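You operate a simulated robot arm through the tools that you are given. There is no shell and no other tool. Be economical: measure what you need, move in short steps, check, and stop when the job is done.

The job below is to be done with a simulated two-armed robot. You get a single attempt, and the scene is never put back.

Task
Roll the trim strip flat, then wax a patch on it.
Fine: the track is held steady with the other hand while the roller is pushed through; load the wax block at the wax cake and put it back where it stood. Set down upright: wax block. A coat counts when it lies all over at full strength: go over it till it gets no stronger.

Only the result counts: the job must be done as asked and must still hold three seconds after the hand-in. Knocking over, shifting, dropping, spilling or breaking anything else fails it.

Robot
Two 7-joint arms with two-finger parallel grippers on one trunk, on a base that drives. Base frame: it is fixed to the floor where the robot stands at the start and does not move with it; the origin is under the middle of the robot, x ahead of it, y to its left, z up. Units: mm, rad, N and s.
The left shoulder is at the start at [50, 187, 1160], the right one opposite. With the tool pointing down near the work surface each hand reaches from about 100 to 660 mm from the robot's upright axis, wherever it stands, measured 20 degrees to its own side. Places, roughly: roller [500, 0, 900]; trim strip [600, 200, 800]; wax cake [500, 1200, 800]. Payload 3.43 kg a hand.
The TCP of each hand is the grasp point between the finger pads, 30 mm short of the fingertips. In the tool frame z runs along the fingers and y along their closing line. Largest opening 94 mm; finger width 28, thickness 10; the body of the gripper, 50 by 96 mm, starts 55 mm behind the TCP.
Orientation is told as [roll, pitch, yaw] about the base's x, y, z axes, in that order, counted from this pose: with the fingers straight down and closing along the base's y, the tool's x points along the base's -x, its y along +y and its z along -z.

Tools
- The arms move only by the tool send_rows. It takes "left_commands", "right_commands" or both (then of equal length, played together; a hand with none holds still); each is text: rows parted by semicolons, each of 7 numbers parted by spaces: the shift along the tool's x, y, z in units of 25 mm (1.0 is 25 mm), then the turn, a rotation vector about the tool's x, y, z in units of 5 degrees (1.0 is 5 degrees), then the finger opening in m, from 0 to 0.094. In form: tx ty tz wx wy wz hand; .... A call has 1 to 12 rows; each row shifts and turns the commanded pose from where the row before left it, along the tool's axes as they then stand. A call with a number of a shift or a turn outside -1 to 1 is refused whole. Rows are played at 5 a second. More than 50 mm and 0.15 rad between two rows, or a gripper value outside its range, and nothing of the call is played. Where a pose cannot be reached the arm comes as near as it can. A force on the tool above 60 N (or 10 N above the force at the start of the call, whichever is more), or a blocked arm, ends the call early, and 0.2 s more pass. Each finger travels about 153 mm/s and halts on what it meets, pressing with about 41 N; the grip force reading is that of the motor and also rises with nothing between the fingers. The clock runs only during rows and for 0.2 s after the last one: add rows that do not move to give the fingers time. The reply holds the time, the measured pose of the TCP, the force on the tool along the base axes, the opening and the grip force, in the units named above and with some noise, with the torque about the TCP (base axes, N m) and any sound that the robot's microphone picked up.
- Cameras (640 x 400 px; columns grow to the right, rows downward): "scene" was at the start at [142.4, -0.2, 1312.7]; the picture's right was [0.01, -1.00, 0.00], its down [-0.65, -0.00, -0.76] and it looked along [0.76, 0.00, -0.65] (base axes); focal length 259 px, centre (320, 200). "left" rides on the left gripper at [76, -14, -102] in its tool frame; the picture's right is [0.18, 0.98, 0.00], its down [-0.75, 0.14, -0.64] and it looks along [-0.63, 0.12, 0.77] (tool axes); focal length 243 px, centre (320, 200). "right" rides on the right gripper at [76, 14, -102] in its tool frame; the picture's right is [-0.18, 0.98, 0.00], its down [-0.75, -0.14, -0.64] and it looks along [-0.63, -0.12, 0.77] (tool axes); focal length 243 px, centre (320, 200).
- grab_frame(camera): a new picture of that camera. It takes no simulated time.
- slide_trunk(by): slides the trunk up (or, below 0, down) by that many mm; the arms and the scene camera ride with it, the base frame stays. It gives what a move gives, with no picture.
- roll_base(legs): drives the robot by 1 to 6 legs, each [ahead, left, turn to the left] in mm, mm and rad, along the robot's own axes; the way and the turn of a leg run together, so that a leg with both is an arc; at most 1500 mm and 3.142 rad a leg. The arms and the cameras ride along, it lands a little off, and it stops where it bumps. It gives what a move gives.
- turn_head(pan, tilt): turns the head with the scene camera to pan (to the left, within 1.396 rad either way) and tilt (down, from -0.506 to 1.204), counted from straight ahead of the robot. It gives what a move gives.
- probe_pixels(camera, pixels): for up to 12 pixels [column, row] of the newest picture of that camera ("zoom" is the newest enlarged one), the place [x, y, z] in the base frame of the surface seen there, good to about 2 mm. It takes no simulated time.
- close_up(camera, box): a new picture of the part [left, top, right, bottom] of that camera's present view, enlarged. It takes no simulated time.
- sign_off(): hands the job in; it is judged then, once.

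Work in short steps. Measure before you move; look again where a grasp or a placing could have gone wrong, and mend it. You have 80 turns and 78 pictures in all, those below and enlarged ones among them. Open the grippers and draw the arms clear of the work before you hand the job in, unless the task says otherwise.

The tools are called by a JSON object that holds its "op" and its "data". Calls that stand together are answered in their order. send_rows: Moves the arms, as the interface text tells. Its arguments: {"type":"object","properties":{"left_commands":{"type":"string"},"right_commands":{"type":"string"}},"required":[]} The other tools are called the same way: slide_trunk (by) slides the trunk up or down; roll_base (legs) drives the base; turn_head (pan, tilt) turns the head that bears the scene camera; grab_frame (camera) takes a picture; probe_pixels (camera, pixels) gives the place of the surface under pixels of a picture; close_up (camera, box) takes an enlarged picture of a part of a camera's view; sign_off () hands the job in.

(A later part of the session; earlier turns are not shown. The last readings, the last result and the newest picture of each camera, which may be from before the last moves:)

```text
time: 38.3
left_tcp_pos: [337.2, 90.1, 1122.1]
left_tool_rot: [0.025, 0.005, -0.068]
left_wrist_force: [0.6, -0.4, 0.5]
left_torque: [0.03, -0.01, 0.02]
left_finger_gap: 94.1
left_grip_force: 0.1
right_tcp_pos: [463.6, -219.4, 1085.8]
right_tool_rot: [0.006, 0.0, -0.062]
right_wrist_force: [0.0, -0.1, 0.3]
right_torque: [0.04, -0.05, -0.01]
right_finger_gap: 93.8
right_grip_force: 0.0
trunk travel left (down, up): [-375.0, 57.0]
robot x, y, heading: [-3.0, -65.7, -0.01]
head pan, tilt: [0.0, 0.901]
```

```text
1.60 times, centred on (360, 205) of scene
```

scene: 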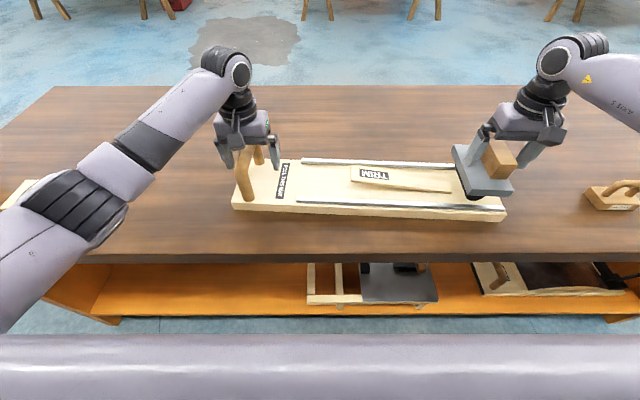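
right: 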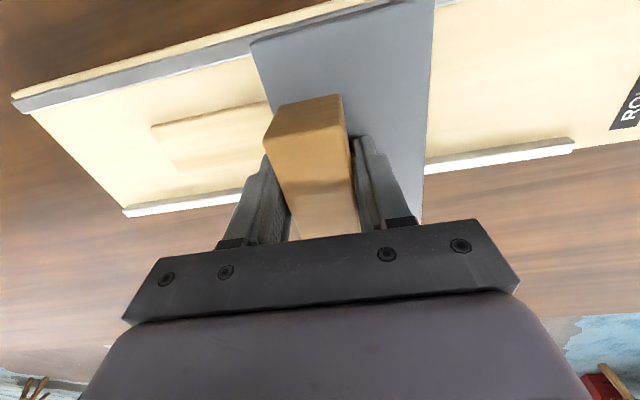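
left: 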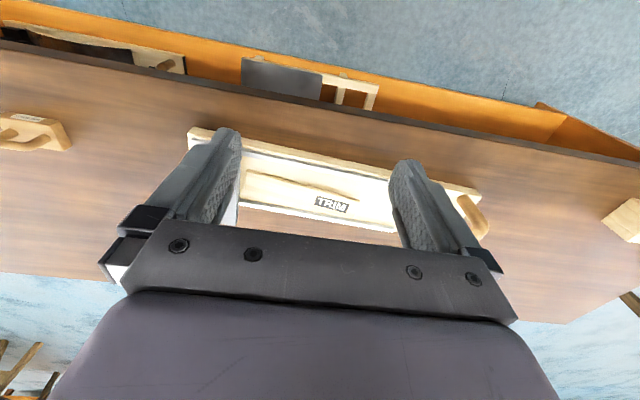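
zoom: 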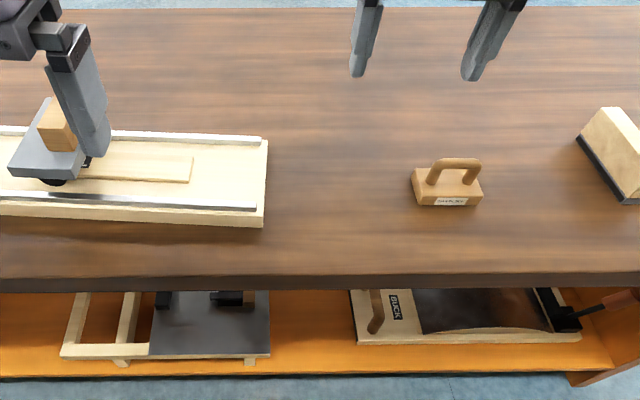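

Zoom on the wax block for grasp geometry.

{"op": "close_up", "data": {"camera": "scene", "box": [400, 165, 480, 215]}}

{"op": "probe_pixels", "data": {"camera": "zoom", "pixels": [[200, 145], [270, 105], [340, 105], [390, 150], [280, 118], [115, 220], [460, 215], [125, 290], [440, 290], [160, 150], [430, 175], [280, 290]]}}

```text
8.00 times, centred on (440, 190) of scene
```

zoom: 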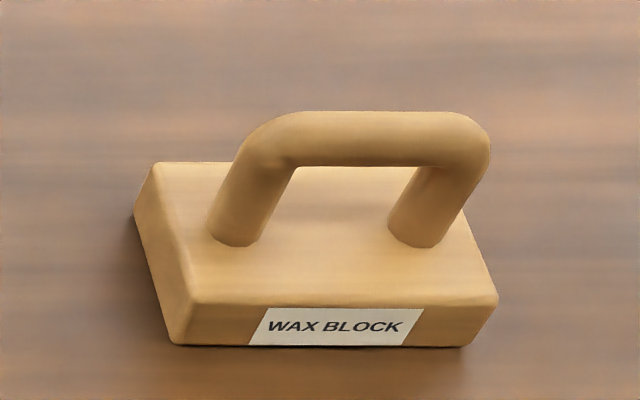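

```text
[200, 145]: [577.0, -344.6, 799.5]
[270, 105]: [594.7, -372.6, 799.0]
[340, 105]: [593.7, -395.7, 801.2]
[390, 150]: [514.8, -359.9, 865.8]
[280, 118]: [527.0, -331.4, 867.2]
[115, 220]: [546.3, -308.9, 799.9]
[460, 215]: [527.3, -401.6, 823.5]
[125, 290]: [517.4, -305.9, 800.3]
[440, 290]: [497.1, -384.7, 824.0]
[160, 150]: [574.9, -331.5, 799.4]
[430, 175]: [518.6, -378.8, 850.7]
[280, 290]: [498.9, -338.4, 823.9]
```

{"op": "probe_pixels", "data": {"camera": "zoom", "pixels": [[290, 125], [320, 125], [360, 125], [400, 125], [440, 125], [290, 155], [400, 155], [190, 300], [490, 296], [160, 172], [240, 235], [410, 235]]}}

```text
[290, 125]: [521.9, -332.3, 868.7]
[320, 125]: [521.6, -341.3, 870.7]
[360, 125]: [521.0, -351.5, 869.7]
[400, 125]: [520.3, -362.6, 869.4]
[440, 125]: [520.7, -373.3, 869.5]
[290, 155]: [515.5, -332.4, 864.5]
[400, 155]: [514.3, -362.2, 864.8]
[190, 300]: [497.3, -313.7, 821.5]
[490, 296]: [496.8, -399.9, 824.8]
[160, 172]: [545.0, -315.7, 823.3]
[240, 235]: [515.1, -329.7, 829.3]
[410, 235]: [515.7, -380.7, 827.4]
```

Bar: along y, centre (521, −355), top z 870, above body z 824. Grip should close along x, so rotate the right hand toward yaw −90° at height, then check.

{"op": "send_rows", "data": {"right_commands": "0 0 0 0 0 1 0.094;0 0 0 0 0 1 0.094;0 0 0 0 0 1 0.094;0 0 0 0 0 1 0.094;0 0 0 0 0 1 0.094;0 0 0 0 0 1 0.094;0 0 0 0 0 1 0.094;0 0 0 0 0 1 0.094;0 0 0 0 0 1 0.094;0 0 0 0 0 1 0.094;0 0 0 0 0 1 0.094;0 0 0 0 0 1 0.094"}}

{"op": "send_rows", "data": {"right_commands": "0 0 0 0 0 1 0.094;0 0 0 0 0 1 0.094;0 0 0 0 0 1 0.094;0 0 0 0 0 1 0.094;0 0 0 0 0 1 0.094;0 0 0 0 0 0.3 0.094;0 0 0 0 0 0 0.094"}}

```text
time: 40.9
left_tcp_pos: [337.3, 90.4, 1121.2]
left_tool_rot: [0.023, 0.005, -0.067]
left_wrist_force: [-0.1, 0.1, 0.7]
left_torque: [-0.01, 0.0, -0.03]
left_finger_gap: 94.0
left_grip_force: 0.0
right_tcp_pos: [463.5, -218.3, 1085.9]
right_tool_rot: [0.002, 0.006, -1.113]
right_wrist_force: [-0.5, -0.6, 0.8]
right_torque: [-0.02, -0.01, -0.03]
right_finger_gap: 93.9
right_grip_force: 0.1
trunk travel left (down, up): [-375.0, 57.0]
robot x, y, heading: [-6.6, -68.1, -0.007]
head pan, tilt: [0.0, 0.901]
```

```text
time: 42.5
left_tcp_pos: [338.2, 89.1, 1121.9]
left_tool_rot: [0.022, 0.005, -0.067]
left_wrist_force: [0.3, 0.1, 0.0]
left_torque: [0.0, -0.01, -0.01]
left_finger_gap: 93.8
left_grip_force: 0.1
right_tcp_pos: [463.3, -218.7, 1085.5]
right_tool_rot: [-0.002, 0.006, -1.571]
right_wrist_force: [-0.6, 0.0, -0.4]
right_torque: [-0.01, 0.0, 0.01]
right_finger_gap: 94.0
right_grip_force: 0.2
trunk travel left (down, up): [-375.0, 57.0]
robot x, y, heading: [-3.6, -68.5, -0.008]
head pan, tilt: [0.0, 0.901]
```

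Yaw −90° reached. Tool x is now base +y and tool y base +x; move over the bar and descend to z≈950.

{"op": "send_rows", "data": {"right_commands": "-0.908 0.385 0 0 0 0 0.08;-0.908 0.385 0 0 0 0 0.08;-0.908 0.385 0 0 0 0 0.08;-0.908 0.385 0 0 0 0 0.08;-0.908 0.385 0 0 0 0 0.08;-0.908 0.385 0 0 0 0 0.08;0 0 0.9 0 0 0 0.08;0 0 0.9 0 0 0 0.08;0 0 0.9 0 0 0 0.08;0 0 0.9 0 0 0 0.08;0 0 0.9 0 0 0 0.08;0 0 0.9 0 0 0 0.08"}}

{"op": "close_up", "data": {"camera": "scene", "box": [380, 115, 540, 215]}}

```text
time: 45.1
left_tcp_pos: [337.6, 89.6, 1122.9]
left_tool_rot: [0.023, 0.007, -0.068]
left_wrist_force: [-0.4, 1.0, -0.6]
left_torque: [0.01, 0.01, 0.01]
left_finger_gap: 94.1
left_grip_force: 0.1
right_tcp_pos: [518.6, -354.4, 949.8]
right_tool_rot: [0.002, 0.005, -1.571]
right_wrist_force: [-0.6, 0.4, 0.1]
right_torque: [0.0, 0.0, 0.01]
right_finger_gap: 80.2
right_grip_force: 0.0
trunk travel left (down, up): [-375.0, 57.0]
robot x, y, heading: [-0.0, -67.1, -0.012]
head pan, tilt: [0.0, 0.901]
```

```text
4.00 times, centred on (460, 165) of scene
```

zoom: 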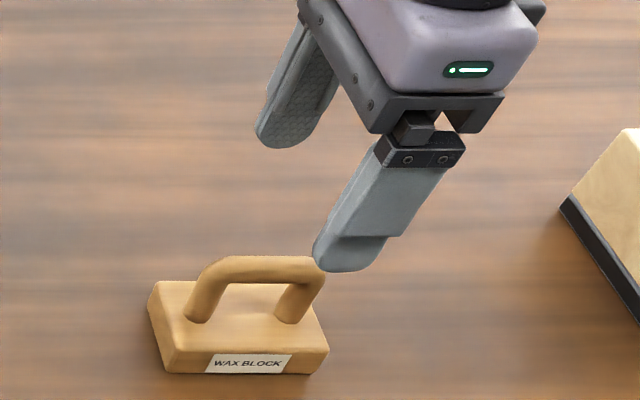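

Descend to z 864 and close on the bar.

{"op": "send_rows", "data": {"right_commands": "0 0.1 0.86 0 0 0 0.08;0 0 0.86 0 0 0 0.08;0 0 0.86 0 0 0 0.08;0 0 0.86 0 0 0 0.08;0 0 0 0 0 0 0.08;0 0 0 0 0 0 0.05;0 0 0 0 0 0 0.02;0 0 0 0 0 0 0.005;0 0 0 0 0 0 0.005;0 0 0 0 0 0 0.005"}}

{"op": "close_up", "data": {"camera": "scene", "box": [380, 115, 540, 215]}}

```text
time: 47.3
left_tcp_pos: [336.7, 90.0, 1121.6]
left_tool_rot: [0.023, 0.005, -0.067]
left_wrist_force: [-0.1, 0.0, 0.4]
left_torque: [0.0, -0.02, -0.01]
left_finger_gap: 94.1
left_grip_force: 0.1
right_tcp_pos: [524.3, -352.9, 863.9]
right_tool_rot: [-0.001, 0.006, -1.571]
right_wrist_force: [0.3, 0.1, 0.0]
right_torque: [0.02, 0.05, 0.01]
right_finger_gap: 19.5
right_grip_force: 41.1
trunk travel left (down, up): [-375.0, 57.0]
robot x, y, heading: [-5.2, -65.1, -0.011]
head pan, tilt: [0.0, 0.901]
```

```text
4.00 times, centred on (460, 165) of scene
```

zoom: 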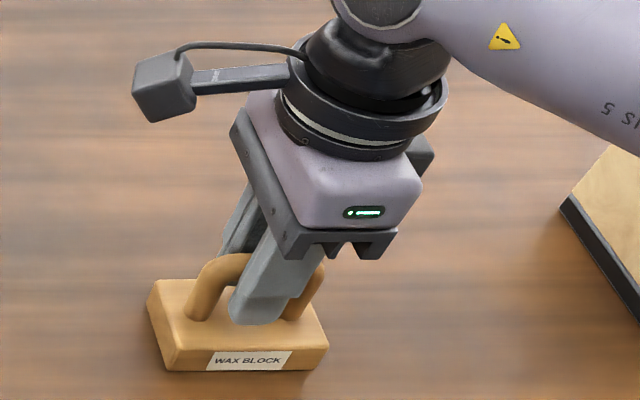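

Held (gap 19.5). Lift by 175 mm and check the block came straight.

{"op": "send_rows", "data": {"right_commands": "0 0 -0.5 0 0 0 0.005;0 0 -0.9 0 0 0 0.005;0 0 -0.9 0 0 0 0.005;0 0 -0.9 0 0 0 0.005;0 0 -0.9 0 0 0 0.005;0 0 -0.9 0 0 0 0.005;0 0 -0.9 0 0 0 0.005;0 0 -0.9 0 0 0 0.005;0 0 -0.2 0 0 0 0.005"}}

{"op": "grab_frame", "data": {"camera": "scene"}}

```text
time: 49.3
left_tcp_pos: [337.4, 90.1, 1122.2]
left_tool_rot: [0.022, 0.006, -0.064]
left_wrist_force: [0.6, 0.2, -0.4]
left_torque: [0.03, 0.0, 0.01]
left_finger_gap: 94.0
left_grip_force: 0.1
right_tcp_pos: [521.6, -353.9, 1039.2]
right_tool_rot: [0.001, 0.006, -1.57]
right_wrist_force: [0.6, 0.3, -0.7]
right_torque: [0.0, 0.02, 0.02]
right_finger_gap: 19.4
right_grip_force: 41.2
trunk travel left (down, up): [-375.0, 57.0]
robot x, y, heading: [-3.3, -64.6, -0.006]
head pan, tilt: [0.0, 0.901]
```

```text
46 pictures are left
```

scene: 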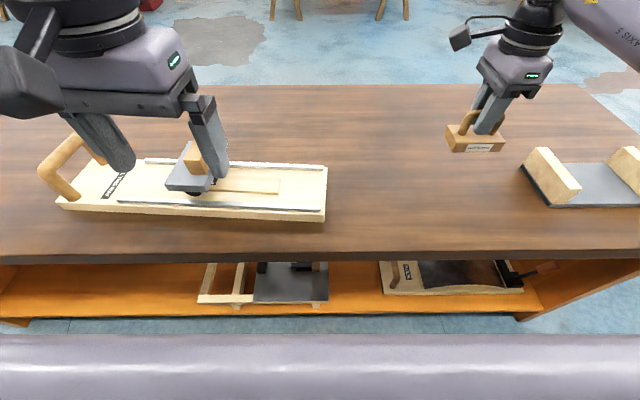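

Block is held level. Drive left to the wax cake and look.

{"op": "roll_base", "data": {"legs": [[0, 700, 0], [0, 660, 0]]}}

{"op": "grab_frame", "data": {"camera": "scene"}}

```text
time: 56.4
left_tcp_pos: [341.2, 1442.0, 1121.0]
left_tool_rot: [0.024, 0.006, -0.065]
left_wrist_force: [-0.9, 0.4, 0.2]
left_torque: [-0.01, 0.0, 0.02]
left_finger_gap: 94.2
left_grip_force: 0.0
right_tcp_pos: [527.6, 998.5, 1040.1]
right_tool_rot: [0.0, 0.004, -1.567]
right_wrist_force: [-0.8, 0.1, -2.0]
right_torque: [-0.01, -0.02, -0.03]
right_finger_gap: 19.5
right_grip_force: 40.9
trunk travel left (down, up): [-375.0, 57.0]
robot x, y, heading: [1.2, 1285.5, -0.009]
head pan, tilt: [0.0, 0.901]
```

```text
45 pictures are left
```

scene: 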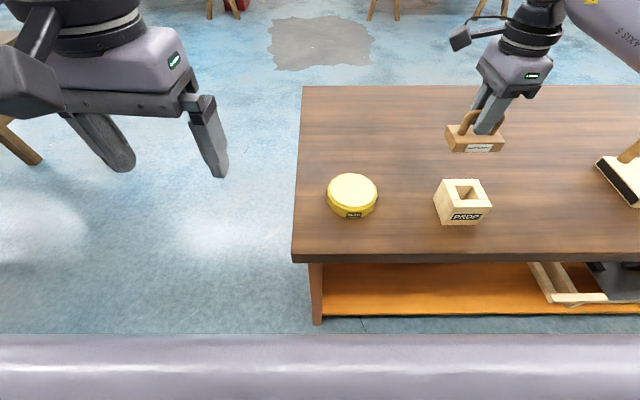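

The cake is at (352,195). Probe its rim and top.

{"op": "close_up", "data": {"camera": "scene", "box": [312, 160, 392, 230]}}

{"op": "probe_pixels", "data": {"camera": "scene", "pixels": [[352, 190], [334, 192], [370, 192], [352, 177], [352, 205], [358, 192], [465, 206], [480, 183]]}}

```text
5.71 times, centred on (352, 195) of scene
```

zoom: 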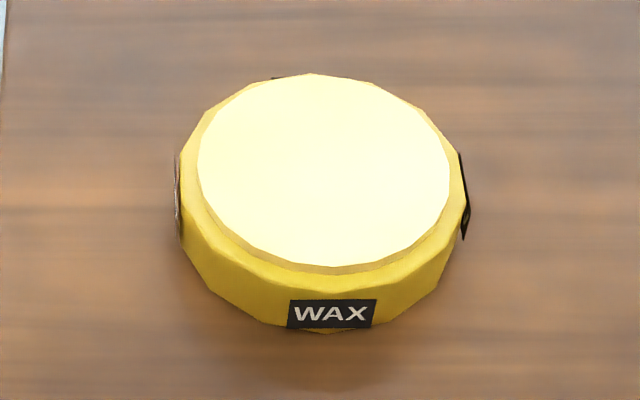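

```text
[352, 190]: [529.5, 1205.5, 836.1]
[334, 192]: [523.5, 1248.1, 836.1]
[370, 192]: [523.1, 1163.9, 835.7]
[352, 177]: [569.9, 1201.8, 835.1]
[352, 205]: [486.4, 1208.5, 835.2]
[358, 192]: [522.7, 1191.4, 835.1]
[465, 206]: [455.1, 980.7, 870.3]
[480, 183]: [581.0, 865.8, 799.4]
```

Cake top z≈835, centre (528,1206); contact expected at TCP z≈900. Move over it, then descend to just above.

{"op": "send_rows", "data": {"right_commands": "0.92 0 0 0 0 0 0.005;0.92 0 0 0 0 0 0.005;0.92 0 0 0 0 0 0.005;0.92 0 0 0 0 0 0.005;0.92 0 0 0 0 0 0.005;0.92 0 0 0 0 0 0.005;0.92 0 0 0 0 0 0.005;0.92 0 0 0 0 0 0.005;0.92 0 0 0 0 0 0.005;0 0 0 0 0 0 0.005"}}

{"op": "send_rows", "data": {"right_commands": "0 0 0.9 0 0 0 0.005;0 0 0.9 0 0 0 0.005;0 0 0.9 0 0 0 0.005;0 0 0.9 0 0 0 0.005;0 0 0.9 0 0 0 0.005;0 0 0.6 0 0 0 0.005;0 0 0 0 0 0 0.005"}}

{"op": "close_up", "data": {"camera": "scene", "box": [280, 120, 440, 240]}}

```text
time: 58.5
left_tcp_pos: [341.8, 1442.6, 1122.0]
left_tool_rot: [0.023, 0.004, -0.062]
left_wrist_force: [-0.6, 0.2, -0.1]
left_torque: [0.03, -0.05, -0.02]
left_finger_gap: 93.9
left_grip_force: 0.0
right_tcp_pos: [526.5, 1206.3, 1039.9]
right_tool_rot: [0.0, 0.005, -1.568]
right_wrist_force: [0.1, -0.3, -0.9]
right_torque: [0.0, 0.02, -0.05]
right_finger_gap: 19.5
right_grip_force: 41.3
trunk travel left (down, up): [-375.0, 57.0]
robot x, y, heading: [1.4, 1283.3, -0.004]
head pan, tilt: [0.0, 0.901]
```

```text
time: 60.1
left_tcp_pos: [341.0, 1442.6, 1122.2]
left_tool_rot: [0.022, 0.006, -0.065]
left_wrist_force: [-0.4, 0.3, 0.2]
left_torque: [-0.01, -0.01, 0.0]
left_finger_gap: 93.9
left_grip_force: 0.0
right_tcp_pos: [527.5, 1205.6, 912.6]
right_tool_rot: [0.0, 0.006, -1.567]
right_wrist_force: [0.7, 0.1, -0.5]
right_torque: [0.01, 0.0, 0.0]
right_finger_gap: 19.3
right_grip_force: 41.0
trunk travel left (down, up): [-375.0, 57.0]
robot x, y, heading: [1.0, 1282.6, -0.004]
head pan, tilt: [0.0, 0.901]
```

```text
3.33 times, centred on (360, 180) of scene
```

zoom: 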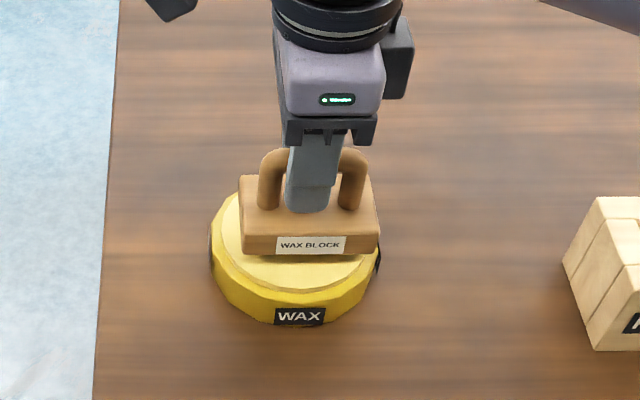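

Block sits centred above the cake. Lower to contact gently and dwell.

{"op": "send_rows", "data": {"right_commands": "0 0 0.3 0 0 0 0.005;0 0 0.15 0 0 0 0.005;0 0 0.06 0 0 0 0.005;0 0 0.04 0 0 0 0.005;0 0 0 0 0 0 0.005;0 0 0 0 0 0 0.005;0 0 0 0 0 0 0.005"}}

```text
time: 61.8
left_tcp_pos: [341.4, 1441.4, 1123.7]
left_tool_rot: [0.022, 0.003, -0.063]
left_wrist_force: [0.9, -0.2, -0.3]
left_torque: [0.0, 0.02, 0.0]
left_finger_gap: 94.2
left_grip_force: 0.0
right_tcp_pos: [528.8, 1207.2, 900.4]
right_tool_rot: [0.004, 0.006, -1.568]
right_wrist_force: [4.2, -1.5, 10.6]
right_torque: [-0.13, -0.04, 0.04]
right_finger_gap: 19.2
right_grip_force: 40.9
trunk travel left (down, up): [-375.0, 57.0]
robot x, y, heading: [6.5, 1282.5, -0.008]
head pan, tilt: [0.0, 0.901]
```

Contact at ~11 N. Press a touch more with a dwell, then lift straight up.

{"op": "send_rows", "data": {"right_commands": "0 0 0.03 0 0 0 0.005;0 0 0 0 0 0 0.005;0.06 0 0 0 0 0 0.005;-0.06 0 0 0 0 0 0.005;-0.06 0 0 0 0 0 0.005;0.06 0 0 0 0 0 0.005;0 0 0 0 0 0 0.005;0 0 0 0 0 0 0.005;0 0 0 0 0 0 0.005;0 0 0 0 0 0 0.005;0 0 0 0 0 0 0.005;0 0 0 0 0 0 0.005"}}

{"op": "send_rows", "data": {"right_commands": "0 0 -0.3 0 0 0 0.005;0 0 -0.9 0 0 0 0.005;0 0 -0.9 0 0 0 0.005;0 0 -0.9 0 0 0 0.005;0 0 -0.9 0 0 0 0.005;0 0 -0.9 0 0 0 0.005;0 0 -0.8 0 0 0 0.005"}}

{"op": "grab_frame", "data": {"camera": "scene"}}

```text
time: 64.3
left_tcp_pos: [339.4, 1443.2, 1122.9]
left_tool_rot: [0.022, 0.003, -0.064]
left_wrist_force: [0.1, 0.1, -0.2]
left_torque: [0.0, 0.04, 0.0]
left_finger_gap: 93.8
left_grip_force: 0.1
right_tcp_pos: [528.1, 1208.0, 900.5]
right_tool_rot: [0.004, 0.005, -1.567]
right_wrist_force: [2.9, 3.6, 20.2]
right_torque: [0.23, 0.0, 0.0]
right_finger_gap: 19.5
right_grip_force: 40.2
trunk travel left (down, up): [-375.0, 57.0]
robot x, y, heading: [0.0, 1283.7, -0.009]
head pan, tilt: [0.0, 0.901]
```

```text
time: 66.0
left_tcp_pos: [341.3, 1442.4, 1121.9]
left_tool_rot: [0.024, 0.004, -0.063]
left_wrist_force: [0.4, -0.3, -0.2]
left_torque: [0.04, 0.03, -0.02]
left_finger_gap: 93.9
left_grip_force: 0.0
right_tcp_pos: [528.0, 1206.0, 1038.7]
right_tool_rot: [0.0, 0.006, -1.567]
right_wrist_force: [0.1, -0.1, -1.2]
right_torque: [0.0, 0.0, -0.01]
right_finger_gap: 19.4
right_grip_force: 40.9
trunk travel left (down, up): [-375.0, 57.0]
robot x, y, heading: [-1.1, 1283.9, -0.003]
head pan, tilt: [0.0, 0.901]
```

```text
42 pictures are left
```

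scene: 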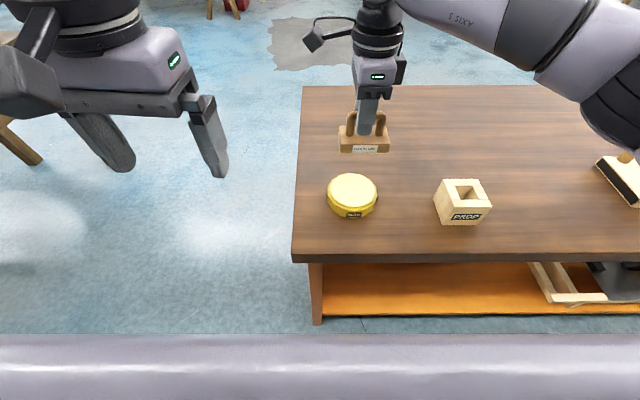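

Cake unmoved. Drive back to the track.

{"op": "roll_base", "data": {"legs": [[0, -1030, 0]]}}

{"op": "close_up", "data": {"camera": "scene", "box": [200, 80, 520, 280]}}

{"op": "probe_pixels", "data": {"camera": "zoom", "pixels": [[290, 205], [290, 170], [340, 180], [390, 180], [420, 195], [350, 195], [325, 160], [400, 205], [325, 215], [425, 180], [190, 150], [500, 200]]}}

```text
time: 71.4
left_tcp_pos: [334.4, 378.3, 1121.7]
left_tool_rot: [0.022, 0.006, -0.062]
left_wrist_force: [-0.6, 0.7, -0.5]
left_torque: [0.03, -0.02, -0.02]
left_finger_gap: 93.9
left_grip_force: 0.1
right_tcp_pos: [519.4, 141.8, 1039.0]
right_tool_rot: [-0.002, 0.006, -1.568]
right_wrist_force: [-0.4, -0.6, -1.1]
right_torque: [0.02, 0.02, 0.01]
right_finger_gap: 19.5
right_grip_force: 40.7
trunk travel left (down, up): [-375.0, 57.0]
robot x, y, heading: [-4.3, 220.9, -0.004]
head pan, tilt: [0.0, 0.901]
```

```text
2.00 times, centred on (360, 180) of scene
```

zoom: 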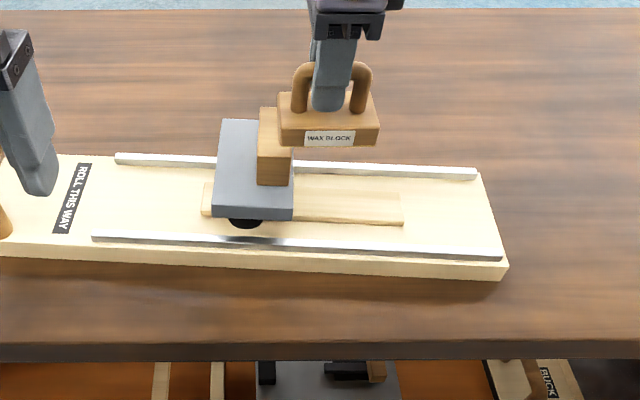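

```text
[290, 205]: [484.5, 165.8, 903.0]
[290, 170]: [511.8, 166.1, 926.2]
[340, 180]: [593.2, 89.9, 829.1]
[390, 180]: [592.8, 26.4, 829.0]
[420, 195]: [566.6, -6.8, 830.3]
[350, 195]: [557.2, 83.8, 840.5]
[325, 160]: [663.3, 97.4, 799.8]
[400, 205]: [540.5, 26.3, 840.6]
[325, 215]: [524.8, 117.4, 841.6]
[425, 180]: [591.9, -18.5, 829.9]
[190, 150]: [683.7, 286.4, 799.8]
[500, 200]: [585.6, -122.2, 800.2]
```

{"op": "close_up", "data": {"camera": "scene", "box": [330, 160, 410, 210]}}

{"op": "probe_pixels", "data": {"camera": "zoom", "pixels": [[150, 130], [150, 225], [200, 132], [200, 228], [300, 136], [300, 236], [400, 140], [400, 245], [555, 160], [575, 245], [540, 200], [130, 180]]}}

```text
8.00 times, centred on (370, 185) of scene
```

zoom: 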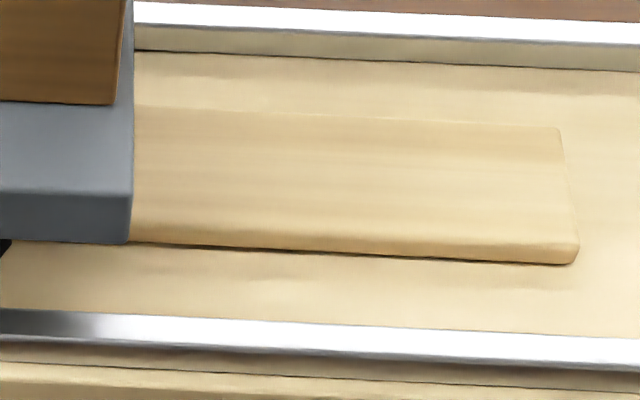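

```text
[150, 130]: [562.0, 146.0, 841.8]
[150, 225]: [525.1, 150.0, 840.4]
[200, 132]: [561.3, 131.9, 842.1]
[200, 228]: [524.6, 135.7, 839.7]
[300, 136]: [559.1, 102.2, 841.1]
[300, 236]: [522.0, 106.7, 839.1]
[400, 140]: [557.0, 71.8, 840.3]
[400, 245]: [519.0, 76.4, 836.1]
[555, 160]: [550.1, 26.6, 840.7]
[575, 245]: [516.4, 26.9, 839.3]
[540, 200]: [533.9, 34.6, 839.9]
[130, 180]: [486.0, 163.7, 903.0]
```

Strip exposed: y 26–163, centre x≈545 at y 104, width ~46. Align the block with the strip (turn −0.05) and move above (545,100).

{"op": "send_rows", "data": {"right_commands": "0 0 0 0 0 0.6 0.005;-0.54 0.37 0 0 0 0 0.005;-0.54 0.37 0 0 0 0 0.005;-0.54 0.37 0 0 0 0 0.005;0 0 0.9 0 0 0 0.005;0 0 0.9 0 0 0 0.005;0 0 0.9 0 0 0 0.005;0 0 0.9 0 0 0 0.005;0 0 0.8 0 0 0 0.005;0 0 0 0 0 0 0.005"}}

{"op": "close_up", "data": {"camera": "scene", "box": [300, 110, 460, 220]}}

```text
time: 73.6
left_tcp_pos: [335.0, 379.0, 1120.9]
left_tool_rot: [0.022, 0.006, -0.062]
left_wrist_force: [-0.1, 0.5, 0.4]
left_torque: [0.0, 0.02, 0.02]
left_finger_gap: 93.5
left_grip_force: 0.0
right_tcp_pos: [545.4, 100.0, 928.5]
right_tool_rot: [0.0, 0.006, -1.619]
right_wrist_force: [0.0, -0.4, -0.7]
right_torque: [0.01, 0.0, 0.01]
right_finger_gap: 19.5
right_grip_force: 41.0
trunk travel left (down, up): [-375.0, 57.0]
robot x, y, heading: [-6.3, 224.7, -0.007]
head pan, tilt: [0.0, 0.901]
```

```text
3.64 times, centred on (380, 165) of scene
```

zoom: 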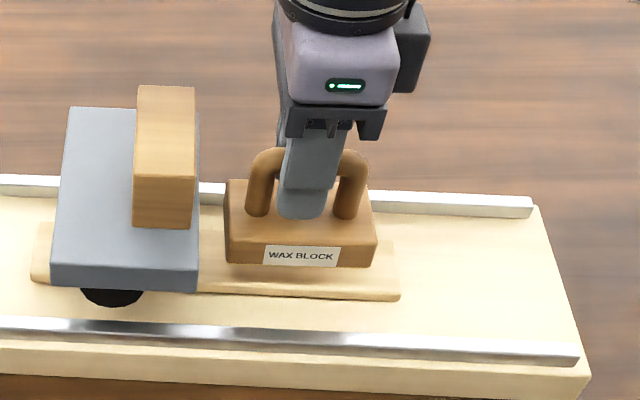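

Aligned over the strip. Lower to contact at about z 906.

{"op": "send_rows", "data": {"right_commands": "0 0 0.5 0 0 0 0.005;0 0 0.25 0 0 0 0.005;0 0 0.12 0 0 0 0.005;0 0 0.06 0 0 0 0.005;0 0 0 0 0 0 0.005"}}

```text
time: 74.8
left_tcp_pos: [335.7, 378.8, 1121.7]
left_tool_rot: [0.022, 0.006, -0.064]
left_wrist_force: [0.7, -0.7, 0.0]
left_torque: [0.0, 0.0, 0.0]
left_finger_gap: 93.9
left_grip_force: 0.0
right_tcp_pos: [547.1, 99.3, 904.4]
right_tool_rot: [0.002, 0.005, -1.62]
right_wrist_force: [1.2, 0.0, 0.9]
right_torque: [0.08, -0.02, -0.02]
right_finger_gap: 19.3
right_grip_force: 41.2
trunk travel left (down, up): [-375.0, 57.0]
robot x, y, heading: [-6.0, 223.2, -0.005]
head pan, tilt: [0.0, 0.901]
```

Just touching. Press slightly more and rub along the strip between y≈70 and 115.

{"op": "send_rows", "data": {"right_commands": "0 0 0.05 0 0 0 0.005;0.3 0 0 0 0 0 0.005;0.3 0 0 0 0 0 0.005;-0.6 0 0 0 0 0 0.005;-0.6 0 0 0 0 0 0.005;-0.6 0 0 0 0 0 0.005;0.6 0 0 0 0 0 0.005;0.6 0 0 0 0 0 0.005;0.6 0 0 0 0 0 0.005;-0.6 0 0 0 0 0 0.005;-0.6 0 0 0 0 0 0.005;-0.6 0 0 0 0 0 0.005"}}

{"op": "close_up", "data": {"camera": "scene", "box": [300, 110, 460, 220]}}

```text
time: 77.4
left_tcp_pos: [333.3, 378.2, 1121.5]
left_tool_rot: [0.022, 0.003, -0.062]
left_wrist_force: [-0.6, 0.1, 0.8]
left_torque: [0.01, 0.02, 0.01]
left_finger_gap: 94.2
left_grip_force: 0.1
right_tcp_pos: [544.3, 71.0, 905.0]
right_tool_rot: [0.002, 0.008, -1.62]
right_wrist_force: [-0.2, 1.5, 7.8]
right_torque: [0.06, -0.01, -0.07]
right_finger_gap: 19.6
right_grip_force: 40.8
trunk travel left (down, up): [-375.0, 57.0]
robot x, y, heading: [-4.4, 223.2, -0.014]
head pan, tilt: [0.0, 0.901]
```

```text
3.64 times, centred on (380, 165) of scene
```

zoom: 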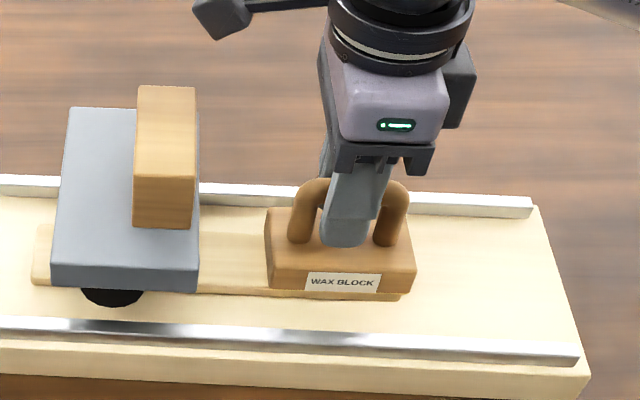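

Zoom to see whether a coat appears on the strip between the roller and the block.

{"op": "close_up", "data": {"camera": "scene", "box": [345, 160, 395, 195]}}

```text
11.43 times, centred on (370, 178) of scene
```

zoom: 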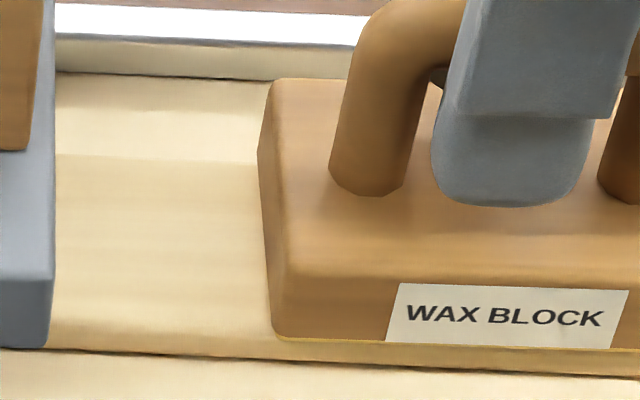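

A yellow layer is on the block's underside. Lift 60 mm and view the strip.

{"op": "send_rows", "data": {"right_commands": "0 0 -0.5 0 0 0 0.005;0 0 -0.9 0 0 0 0.005;0 0 -0.9 0 0 0 0.005;0 0 -0.9 0 0 0 0.005;0 0 -0.9 0 0 0 0.005;0 0 -0.9 0 0 0 0.005"}}

{"op": "close_up", "data": {"camera": "scene", "box": [330, 160, 410, 210]}}

```text
time: 78.8
left_tcp_pos: [334.0, 378.7, 1122.2]
left_tool_rot: [0.022, 0.004, -0.061]
left_wrist_force: [0.7, 0.6, -0.2]
left_torque: [-0.02, -0.01, 0.01]
left_finger_gap: 94.0
left_grip_force: 0.1
right_tcp_pos: [541.7, 69.7, 1029.6]
right_tool_rot: [-0.001, 0.007, -1.621]
right_wrist_force: [0.5, 0.0, -0.6]
right_torque: [0.04, 0.0, -0.01]
right_finger_gap: 19.4
right_grip_force: 41.1
trunk travel left (down, up): [-375.0, 57.0]
robot x, y, heading: [-6.7, 221.2, -0.011]
head pan, tilt: [0.0, 0.901]
```

```text
8.00 times, centred on (370, 185) of scene
```

zoom: 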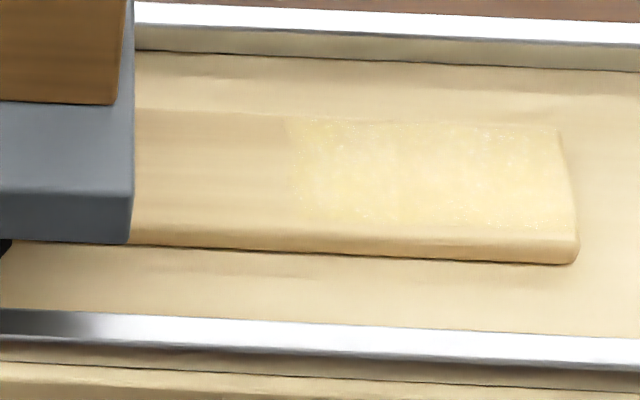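

A patchy coat appears over y≈28–106 only: that's the patch. Go down again and rub over it with more strokes and small sideways offsets.

{"op": "send_rows", "data": {"right_commands": "0 0 0.9 0 0 0 0.005;0 0 0.9 0 0 0 0.005;0 0 0.9 0 0 0 0.005;0 0 0.9 0 0 0 0.005;0 0 0.9 0 0 0 0.005;0 0 0.4 0 0 0 0.005;0 0 0.12 0 0 0 0.005;0 0 0 0 0 0 0.005"}}

{"op": "send_rows", "data": {"right_commands": "0.4 0 0 0 0 0 0.005;0.4 0 0 0 0 0 0.005;-0.5 0.15 0 0 0 0 0.005;-0.5 0 0 0 0 0 0.005;-0.5 0 0 0 0 0 0.005;0.5 -0.15 0 0 0 0 0.005;0.5 0 0 0 0 0 0.005;0.5 0 0 0 0 0 0.005;-0.5 -0.15 0 0 0 0 0.005;-0.5 0 0 0 0 0 0.005;-0.5 0 0 0 0 0 0.005;0.7 0.15 0 0 0 0 0.005"}}

{"op": "send_rows", "data": {"right_commands": "0.4 0 0 0 0 0 0.005;0.4 0 0 0 0 0 0.005;-0.5 0.15 0 0 0 0 0.005;-0.5 0 0 0 0 0 0.005;-0.5 0 0 0 0 0 0.005;0.5 -0.15 0 0 0 0 0.005;0.5 0 0 0 0 0 0.005;0.5 0 0 0 0 0 0.005;-0.5 -0.15 0 0 0 0 0.005;-0.5 0 0 0 0 0 0.005;-0.5 0 0 0 0 0 0.005;0.7 0.15 0 0 0 0 0.005"}}

```text
time: 80.6
left_tcp_pos: [333.9, 379.0, 1121.7]
left_tool_rot: [0.022, 0.004, -0.063]
left_wrist_force: [0.6, -0.2, 0.6]
left_torque: [0.0, -0.01, 0.0]
left_finger_gap: 94.3
left_grip_force: 0.0
right_tcp_pos: [544.0, 71.6, 904.9]
right_tool_rot: [0.005, 0.006, -1.621]
right_wrist_force: [0.7, -1.8, 8.7]
right_torque: [-0.19, 0.01, -0.02]
right_finger_gap: 19.4
right_grip_force: 40.9
trunk travel left (down, up): [-375.0, 57.0]
robot x, y, heading: [-7.6, 221.3, -0.01]
head pan, tilt: [0.0, 0.901]
```

```text
time: 83.2
left_tcp_pos: [332.8, 378.5, 1123.1]
left_tool_rot: [0.022, 0.003, -0.064]
left_wrist_force: [-0.6, -1.0, 0.2]
left_torque: [0.02, 0.04, 0.0]
left_finger_gap: 94.4
left_grip_force: 0.0
right_tcp_pos: [543.0, 69.0, 904.5]
right_tool_rot: [0.004, 0.005, -1.624]
right_wrist_force: [-2.5, -6.8, 15.3]
right_torque: [0.17, 0.02, 0.02]
right_finger_gap: 19.6
right_grip_force: 41.2
trunk travel left (down, up): [-375.0, 57.0]
robot x, y, heading: [-2.2, 222.2, -0.007]
head pan, tilt: [0.0, 0.901]
```

```text
time: 85.8
left_tcp_pos: [331.7, 379.2, 1122.9]
left_tool_rot: [0.023, 0.002, -0.065]
left_wrist_force: [0.1, 0.1, 0.2]
left_torque: [-0.04, -0.01, 0.0]
left_finger_gap: 94.1
left_grip_force: 0.1
right_tcp_pos: [543.7, 69.4, 904.2]
right_tool_rot: [0.004, 0.003, -1.624]
right_wrist_force: [-2.2, -8.9, 18.7]
right_torque: [0.23, 0.04, 0.08]
right_finger_gap: 19.3
right_grip_force: 41.3
trunk travel left (down, up): [-375.0, 57.0]
robot x, y, heading: [-3.7, 217.6, -0.014]
head pan, tilt: [0.0, 0.901]
```

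Lift and compare the coat.

{"op": "send_rows", "data": {"right_commands": "0 0 -0.5 0 0 0 0.005;0 0 -0.9 0 0 0 0.005;0 0 -0.9 0 0 0 0.005;0 0 -0.9 0 0 0 0.005;0 0 -0.9 0 0 0 0.005;0 0 -0.9 0 0 0 0.005"}}

{"op": "close_up", "data": {"camera": "scene", "box": [330, 160, 410, 210]}}

{"op": "probe_pixels", "data": {"camera": "zoom", "pixels": [[285, 160], [290, 120], [300, 220], [565, 180], [570, 235], [150, 240]]}}

```text
time: 87.2
left_tcp_pos: [333.9, 378.0, 1121.5]
left_tool_rot: [0.024, 0.004, -0.063]
left_wrist_force: [-0.2, -0.2, 0.0]
left_torque: [-0.02, -0.02, -0.01]
left_finger_gap: 94.1
left_grip_force: 0.1
right_tcp_pos: [543.5, 69.4, 1027.8]
right_tool_rot: [0.002, 0.004, -1.621]
right_wrist_force: [0.2, -0.1, -1.7]
right_torque: [-0.02, -0.04, -0.01]
right_finger_gap: 19.4
right_grip_force: 40.8
trunk travel left (down, up): [-375.0, 57.0]
robot x, y, heading: [-4.2, 222.0, -0.004]
head pan, tilt: [0.0, 0.901]
```

```text
8.00 times, centred on (370, 185) of scene
```

zoom: 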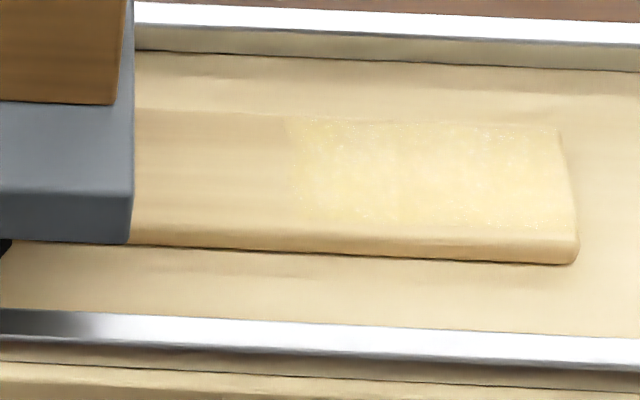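

```text
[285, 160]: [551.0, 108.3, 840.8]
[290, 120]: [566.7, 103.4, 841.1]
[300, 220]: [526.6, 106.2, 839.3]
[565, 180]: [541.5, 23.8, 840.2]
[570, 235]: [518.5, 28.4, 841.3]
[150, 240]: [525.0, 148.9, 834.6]
```

Coat spans y 26–107, x 526–567, similar to before. Take a tighter reference zoom, then make another set of passes to see whether it gets stronger.

{"op": "close_up", "data": {"camera": "scene", "box": [360, 170, 408, 200]}}

{"op": "send_rows", "data": {"right_commands": "0 0 0.9 0 0 0 0.005;0 0 0.9 0 0 0 0.005;0 0 0.9 0 0 0 0.005;0 0 0.9 0 0 0 0.005;0 0 0.9 0 0 0 0.005;0 0 0.4 0 0 0 0.005;0 0 0.14 0 0 0 0.005;0 0 0 0 0 0 0.005"}}

{"op": "send_rows", "data": {"right_commands": "0.5 0 0 0 0 0 0.005;0.5 0 0 0 0 0 0.005;0.4 0.1 0 0 0 0 0.005;-0.7 0 0 0 0 0 0.005;-0.7 0 0 0 0 0 0.005;-0.7 -0.2 0 0 0 0 0.005;0.7 0 0 0 0 0 0.005;0.7 0 0 0 0 0 0.005;0.7 0.2 0 0 0 0 0.005;-0.7 0 0 0 0 0 0.005;-0.7 0 0 0 0 0 0.005;0 -0.1 0 0 0 0 0.005"}}

{"op": "send_rows", "data": {"right_commands": "0 0 0 0 0 0 0.005;0.5 0.1 0 0 0 0 0.005;0.5 0 0 0 0 0 0.005;-0.5 -0.2 0 0 0 0 0.005;-0.5 0 0 0 0 0 0.005;-0.4 0.1 0 0 0 0 0.005;0.4 0 0 0 0 0 0.005;0 0 -0.5 0 0 0 0.005;0 0 -0.9 0 0 0 0.005;0 0 -0.9 0 0 0 0.005;0 0 -0.9 0 0 0 0.005;0 0 -0.9 0 0 0 0.005"}}

{"op": "close_up", "data": {"camera": "scene", "box": [360, 170, 408, 200]}}

```text
13.33 times, centred on (384, 185) of scene
```

zoom: 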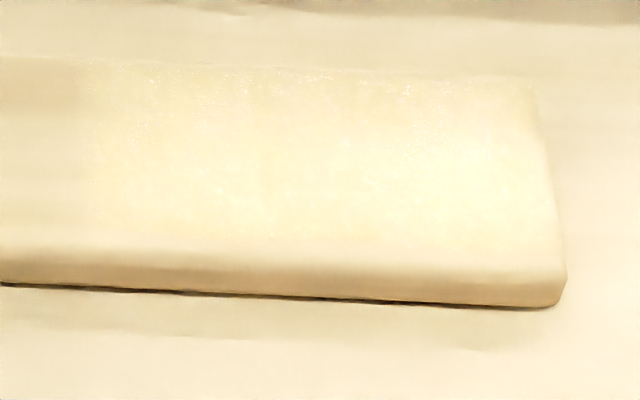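

```text
time: 89.0
left_tcp_pos: [333.4, 378.4, 1122.6]
left_tool_rot: [0.023, 0.004, -0.061]
left_wrist_force: [-0.2, 0.2, -0.5]
left_torque: [0.01, -0.04, 0.03]
left_finger_gap: 94.1
left_grip_force: 0.0
right_tcp_pos: [544.0, 70.1, 904.5]
right_tool_rot: [0.003, 0.007, -1.622]
right_wrist_force: [-0.7, -1.8, 10.5]
right_torque: [-0.18, -0.01, -0.01]
right_finger_gap: 19.4
right_grip_force: 41.1
trunk travel left (down, up): [-375.0, 57.0]
robot x, y, heading: [-5.2, 222.7, -0.007]
head pan, tilt: [0.0, 0.901]
```

```text
time: 91.6
left_tcp_pos: [333.5, 378.5, 1122.3]
left_tool_rot: [0.021, 0.006, -0.064]
left_wrist_force: [-0.2, 0.7, -0.5]
left_torque: [-0.03, 0.01, 0.0]
left_finger_gap: 94.2
left_grip_force: 0.1
right_tcp_pos: [544.6, 69.7, 904.5]
right_tool_rot: [0.003, 0.007, -1.622]
right_wrist_force: [5.6, 5.7, 15.6]
right_torque: [0.32, -0.1, -0.06]
right_finger_gap: 19.5
right_grip_force: 40.6
trunk travel left (down, up): [-375.0, 57.0]
robot x, y, heading: [-6.7, 219.8, -0.005]
head pan, tilt: [0.0, 0.901]
```

```text
time: 94.2
left_tcp_pos: [333.7, 378.8, 1122.1]
left_tool_rot: [0.023, 0.003, -0.063]
left_wrist_force: [0.5, 0.0, 0.4]
left_torque: [0.01, -0.03, 0.0]
left_finger_gap: 94.2
left_grip_force: 0.0
right_tcp_pos: [544.0, 68.8, 1004.0]
right_tool_rot: [0.001, 0.006, -1.62]
right_wrist_force: [0.0, 0.5, -1.5]
right_torque: [0.01, 0.02, 0.03]
right_finger_gap: 19.5
right_grip_force: 40.9
trunk travel left (down, up): [-375.0, 57.0]
robot x, y, heading: [-8.0, 221.7, -0.007]
head pan, tilt: [0.0, 0.901]
```

```text
13.33 times, centred on (384, 185) of scene
```

zoom: 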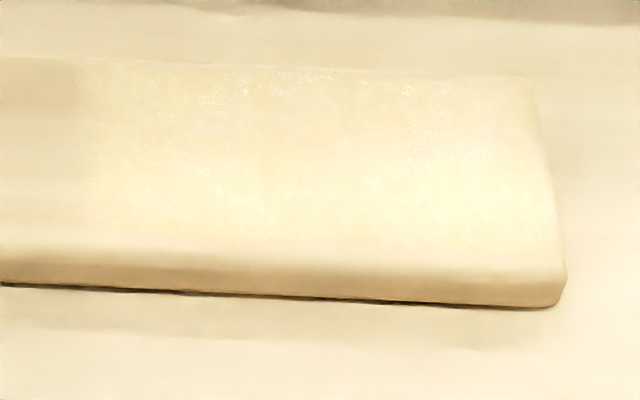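

No change between passes, so the coat seems saturated. Check that the block's underside still shows wax.

{"op": "close_up", "data": {"camera": "scene", "box": [345, 105, 425, 155]}}

{"op": "close_up", "data": {"camera": "right", "box": [120, 0, 520, 250]}}

```text
8.00 times, centred on (385, 130) of scene
```

zoom: 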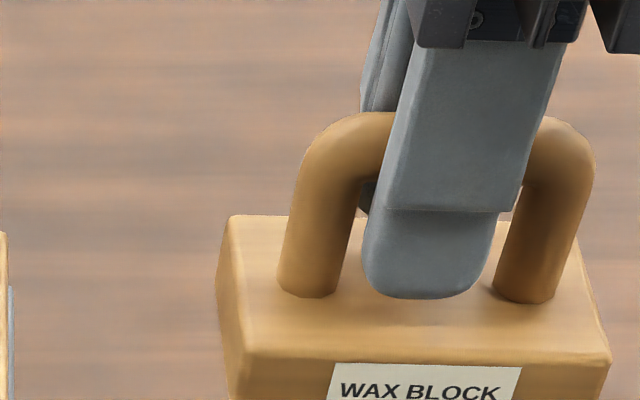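

```text
1.60 times, centred on (320, 125) of right
```

zoom: 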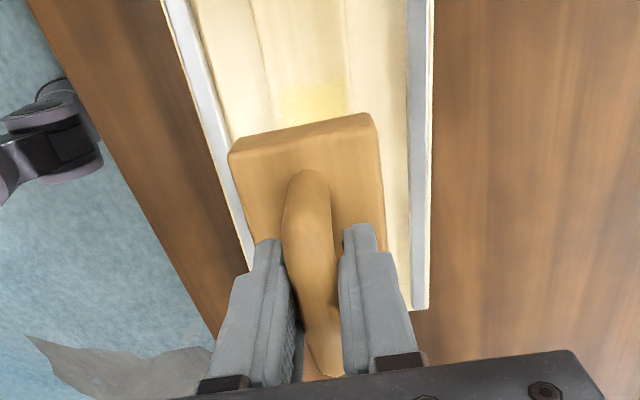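

{"op": "close_up", "data": {"camera": "scene", "box": [360, 135, 424, 175]}}

```text
10.00 times, centred on (392, 155) of scene
```

zoom: 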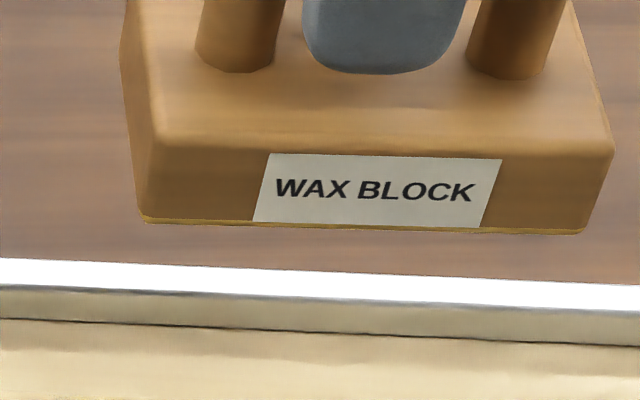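

Wax still on the block and coat no longer changing: done. Drive back toward the block's home place (521,−353), undoing the small twist.

{"op": "send_rows", "data": {"right_commands": "0 0 -0.9 0 0 -0.3 0.005;0 0 0 0 0 -0.28 0.005"}}

{"op": "roll_base", "data": {"legs": [[0, -300, 0]]}}

{"op": "grab_frame", "data": {"camera": "scene"}}

```text
time: 94.8
left_tcp_pos: [333.5, 378.2, 1121.9]
left_tool_rot: [0.023, 0.003, -0.064]
left_wrist_force: [0.2, 0.8, 0.2]
left_torque: [-0.04, -0.01, 0.02]
left_finger_gap: 94.0
left_grip_force: 0.1
right_tcp_pos: [546.5, 67.7, 1026.4]
right_tool_rot: [0.0, 0.005, -1.569]
right_wrist_force: [0.3, 0.4, -0.7]
right_torque: [-0.02, 0.04, -0.08]
right_finger_gap: 19.4
right_grip_force: 41.1
trunk travel left (down, up): [-375.0, 57.0]
robot x, y, heading: [-7.3, 225.4, -0.005]
head pan, tilt: [0.0, 0.901]
```

```text
time: 96.9
left_tcp_pos: [332.7, 79.4, 1121.4]
left_tool_rot: [0.025, 0.004, -0.061]
left_wrist_force: [0.0, -0.1, -0.2]
left_torque: [0.0, -0.01, -0.05]
left_finger_gap: 94.1
left_grip_force: 0.1
right_tcp_pos: [544.3, -230.6, 1025.6]
right_tool_rot: [-0.001, 0.004, -1.566]
right_wrist_force: [0.2, -1.3, -1.0]
right_torque: [0.02, 0.01, 0.03]
right_finger_gap: 19.1
right_grip_force: 40.8
trunk travel left (down, up): [-375.0, 57.0]
robot x, y, heading: [-5.8, -74.3, -0.008]
head pan, tilt: [0.0, 0.901]
```

```text
29 pictures are left
```

scene: 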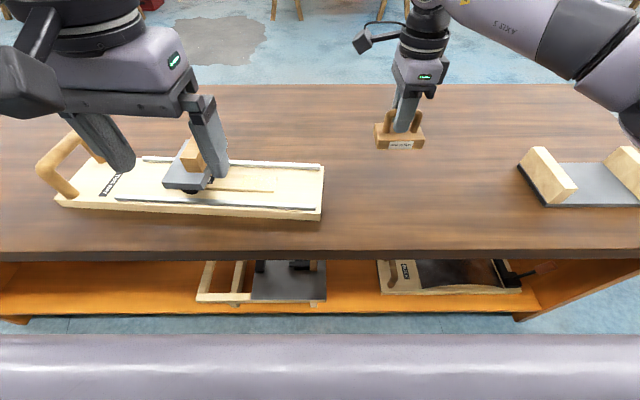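

Move over the home spot (522,−353) and descend to z≈880.

{"op": "send_rows", "data": {"right_commands": "-0.982 -0.178 0 0 0 0 0.005;-0.982 -0.178 0 0 0 0 0.005;-0.982 -0.178 0 0 0 0 0.005;-0.982 -0.178 0 0 0 0 0.005;-0.982 -0.178 0 0 0 0 0.005;0 0 0.97 0 0 0 0.005;0 0 0.97 0 0 0 0.005;0 0 0.97 0 0 0 0.005;0 0 0.97 0 0 0 0.005;0 0 0.97 0 0 0 0.005;0 0 0.9 0 0 0 0.005;0 0 0 0 0 0 0.005"}}

```text
time: 99.5
left_tcp_pos: [331.3, 79.8, 1121.1]
left_tool_rot: [0.022, 0.006, -0.061]
left_wrist_force: [0.7, -0.5, -0.4]
left_torque: [-0.01, 0.04, 0.0]
left_finger_gap: 93.8
left_grip_force: 0.2
right_tcp_pos: [522.5, -354.2, 883.0]
right_tool_rot: [0.001, 0.005, -1.567]
right_wrist_force: [-0.5, 0.1, -0.6]
right_torque: [0.02, 0.0, -0.02]
right_finger_gap: 19.2
right_grip_force: 40.8
trunk travel left (down, up): [-375.0, 57.0]
robot x, y, heading: [-10.6, -77.1, -0.002]
head pan, tilt: [0.0, 0.901]
```

On the spot. Lower the last ~19 mm to touch.

{"op": "send_rows", "data": {"right_commands": "0 0 0.4 0 0 0 0.005;0 0 0.2 0 0 0 0.005;0 0 0.1 0 0 0 0.005;0 0 0.06 0 0 0 0.005;0 0 0 0 0 0 0.005"}}

```text
time: 100.7
left_tcp_pos: [331.9, 79.9, 1122.1]
left_tool_rot: [0.024, 0.003, -0.06]
left_wrist_force: [-0.3, 0.4, 0.5]
left_torque: [0.01, -0.01, -0.02]
left_finger_gap: 93.8
left_grip_force: 0.1
right_tcp_pos: [522.8, -353.4, 863.4]
right_tool_rot: [0.002, 0.005, -1.567]
right_wrist_force: [-1.9, -1.5, 6.6]
right_torque: [0.14, -0.02, 0.01]
right_finger_gap: 19.4
right_grip_force: 40.9
trunk travel left (down, up): [-375.0, 57.0]
robot x, y, heading: [-5.7, -79.1, -0.006]
head pan, tilt: [0.0, 0.901]
```

Touching with ~7 N. Open and rise straight up, then view.

{"op": "send_rows", "data": {"right_commands": "0 0 0 0 0 0 0.03;0 0 0 0 0 0 0.06;0 0 0 0 0 0 0.06;0 0 -0.4 0 0 0 0.06;0 0 -0.9 0 0 0 0.06;0 0 -0.9 0 0 0 0.06;0 0 -0.9 0 0 0 0.06;0 0 -0.9 0 0 0 0.06;0 0 -0.9 0 0 0 0.06;0 0 -0.9 0 0 0 0.06;0.9 0 -0.9 0 0 0 0.06;0.9 0 0 0 0 0 0.06"}}

{"op": "close_up", "data": {"camera": "scene", "box": [400, 165, 480, 215]}}

{"op": "close_up", "data": {"camera": "scene", "box": [150, 140, 340, 240]}}

```text
time: 103.3
left_tcp_pos: [332.9, 81.1, 1121.1]
left_tool_rot: [0.022, 0.005, -0.061]
left_wrist_force: [0.6, -0.2, 0.1]
left_torque: [0.02, 0.01, -0.02]
left_finger_gap: 93.9
left_grip_force: 0.0
right_tcp_pos: [522.8, -307.4, 1029.3]
right_tool_rot: [0.0, 0.006, -1.568]
right_wrist_force: [0.2, -0.6, 0.5]
right_torque: [0.0, -0.01, 0.01]
right_finger_gap: 60.1
right_grip_force: 0.1
trunk travel left (down, up): [-375.0, 57.0]
robot x, y, heading: [-6.9, -79.2, -0.009]
head pan, tilt: [0.0, 0.901]
```

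```text
8.00 times, centred on (440, 190) of scene
```

zoom: 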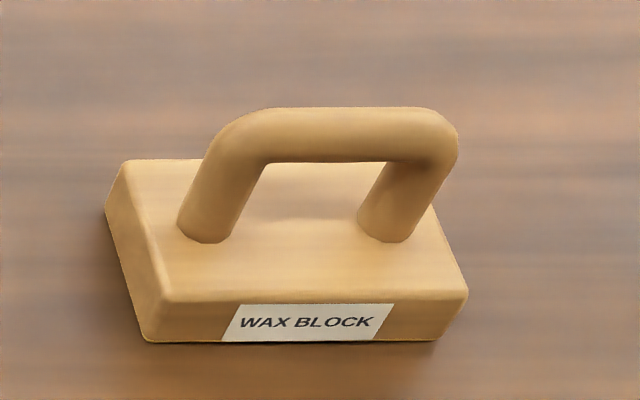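

```text
3.37 times, centred on (245, 190) of scene
```

zoom: 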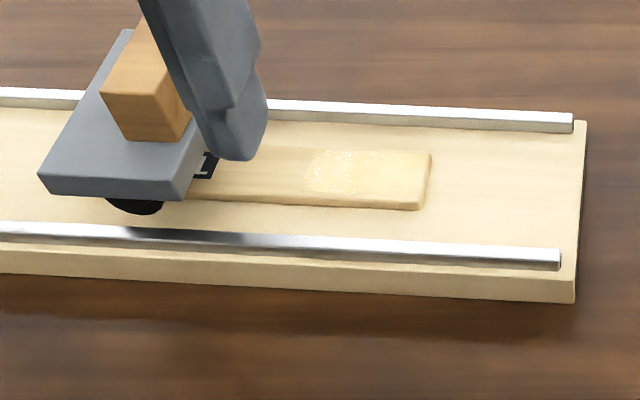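

Block stands upright at home. But the patch here looks speckled more strongly in its left part; zoom tighter on it.

{"op": "close_up", "data": {"camera": "scene", "box": [228, 175, 292, 210]}}

{"op": "probe_pixels", "data": {"camera": "zoom", "pixels": [[115, 150], [260, 150], [400, 160], [250, 230], [120, 190]]}}

```text
10.00 times, centred on (260, 192) of scene
```

zoom: 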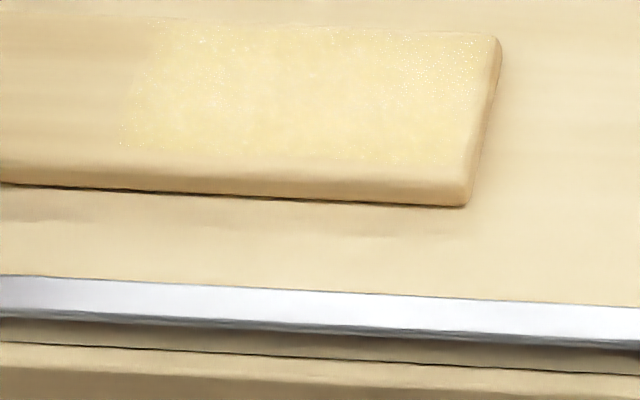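

```text
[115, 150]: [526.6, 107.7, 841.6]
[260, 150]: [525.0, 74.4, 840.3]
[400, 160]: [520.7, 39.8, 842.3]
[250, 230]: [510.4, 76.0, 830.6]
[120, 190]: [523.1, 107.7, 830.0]
```

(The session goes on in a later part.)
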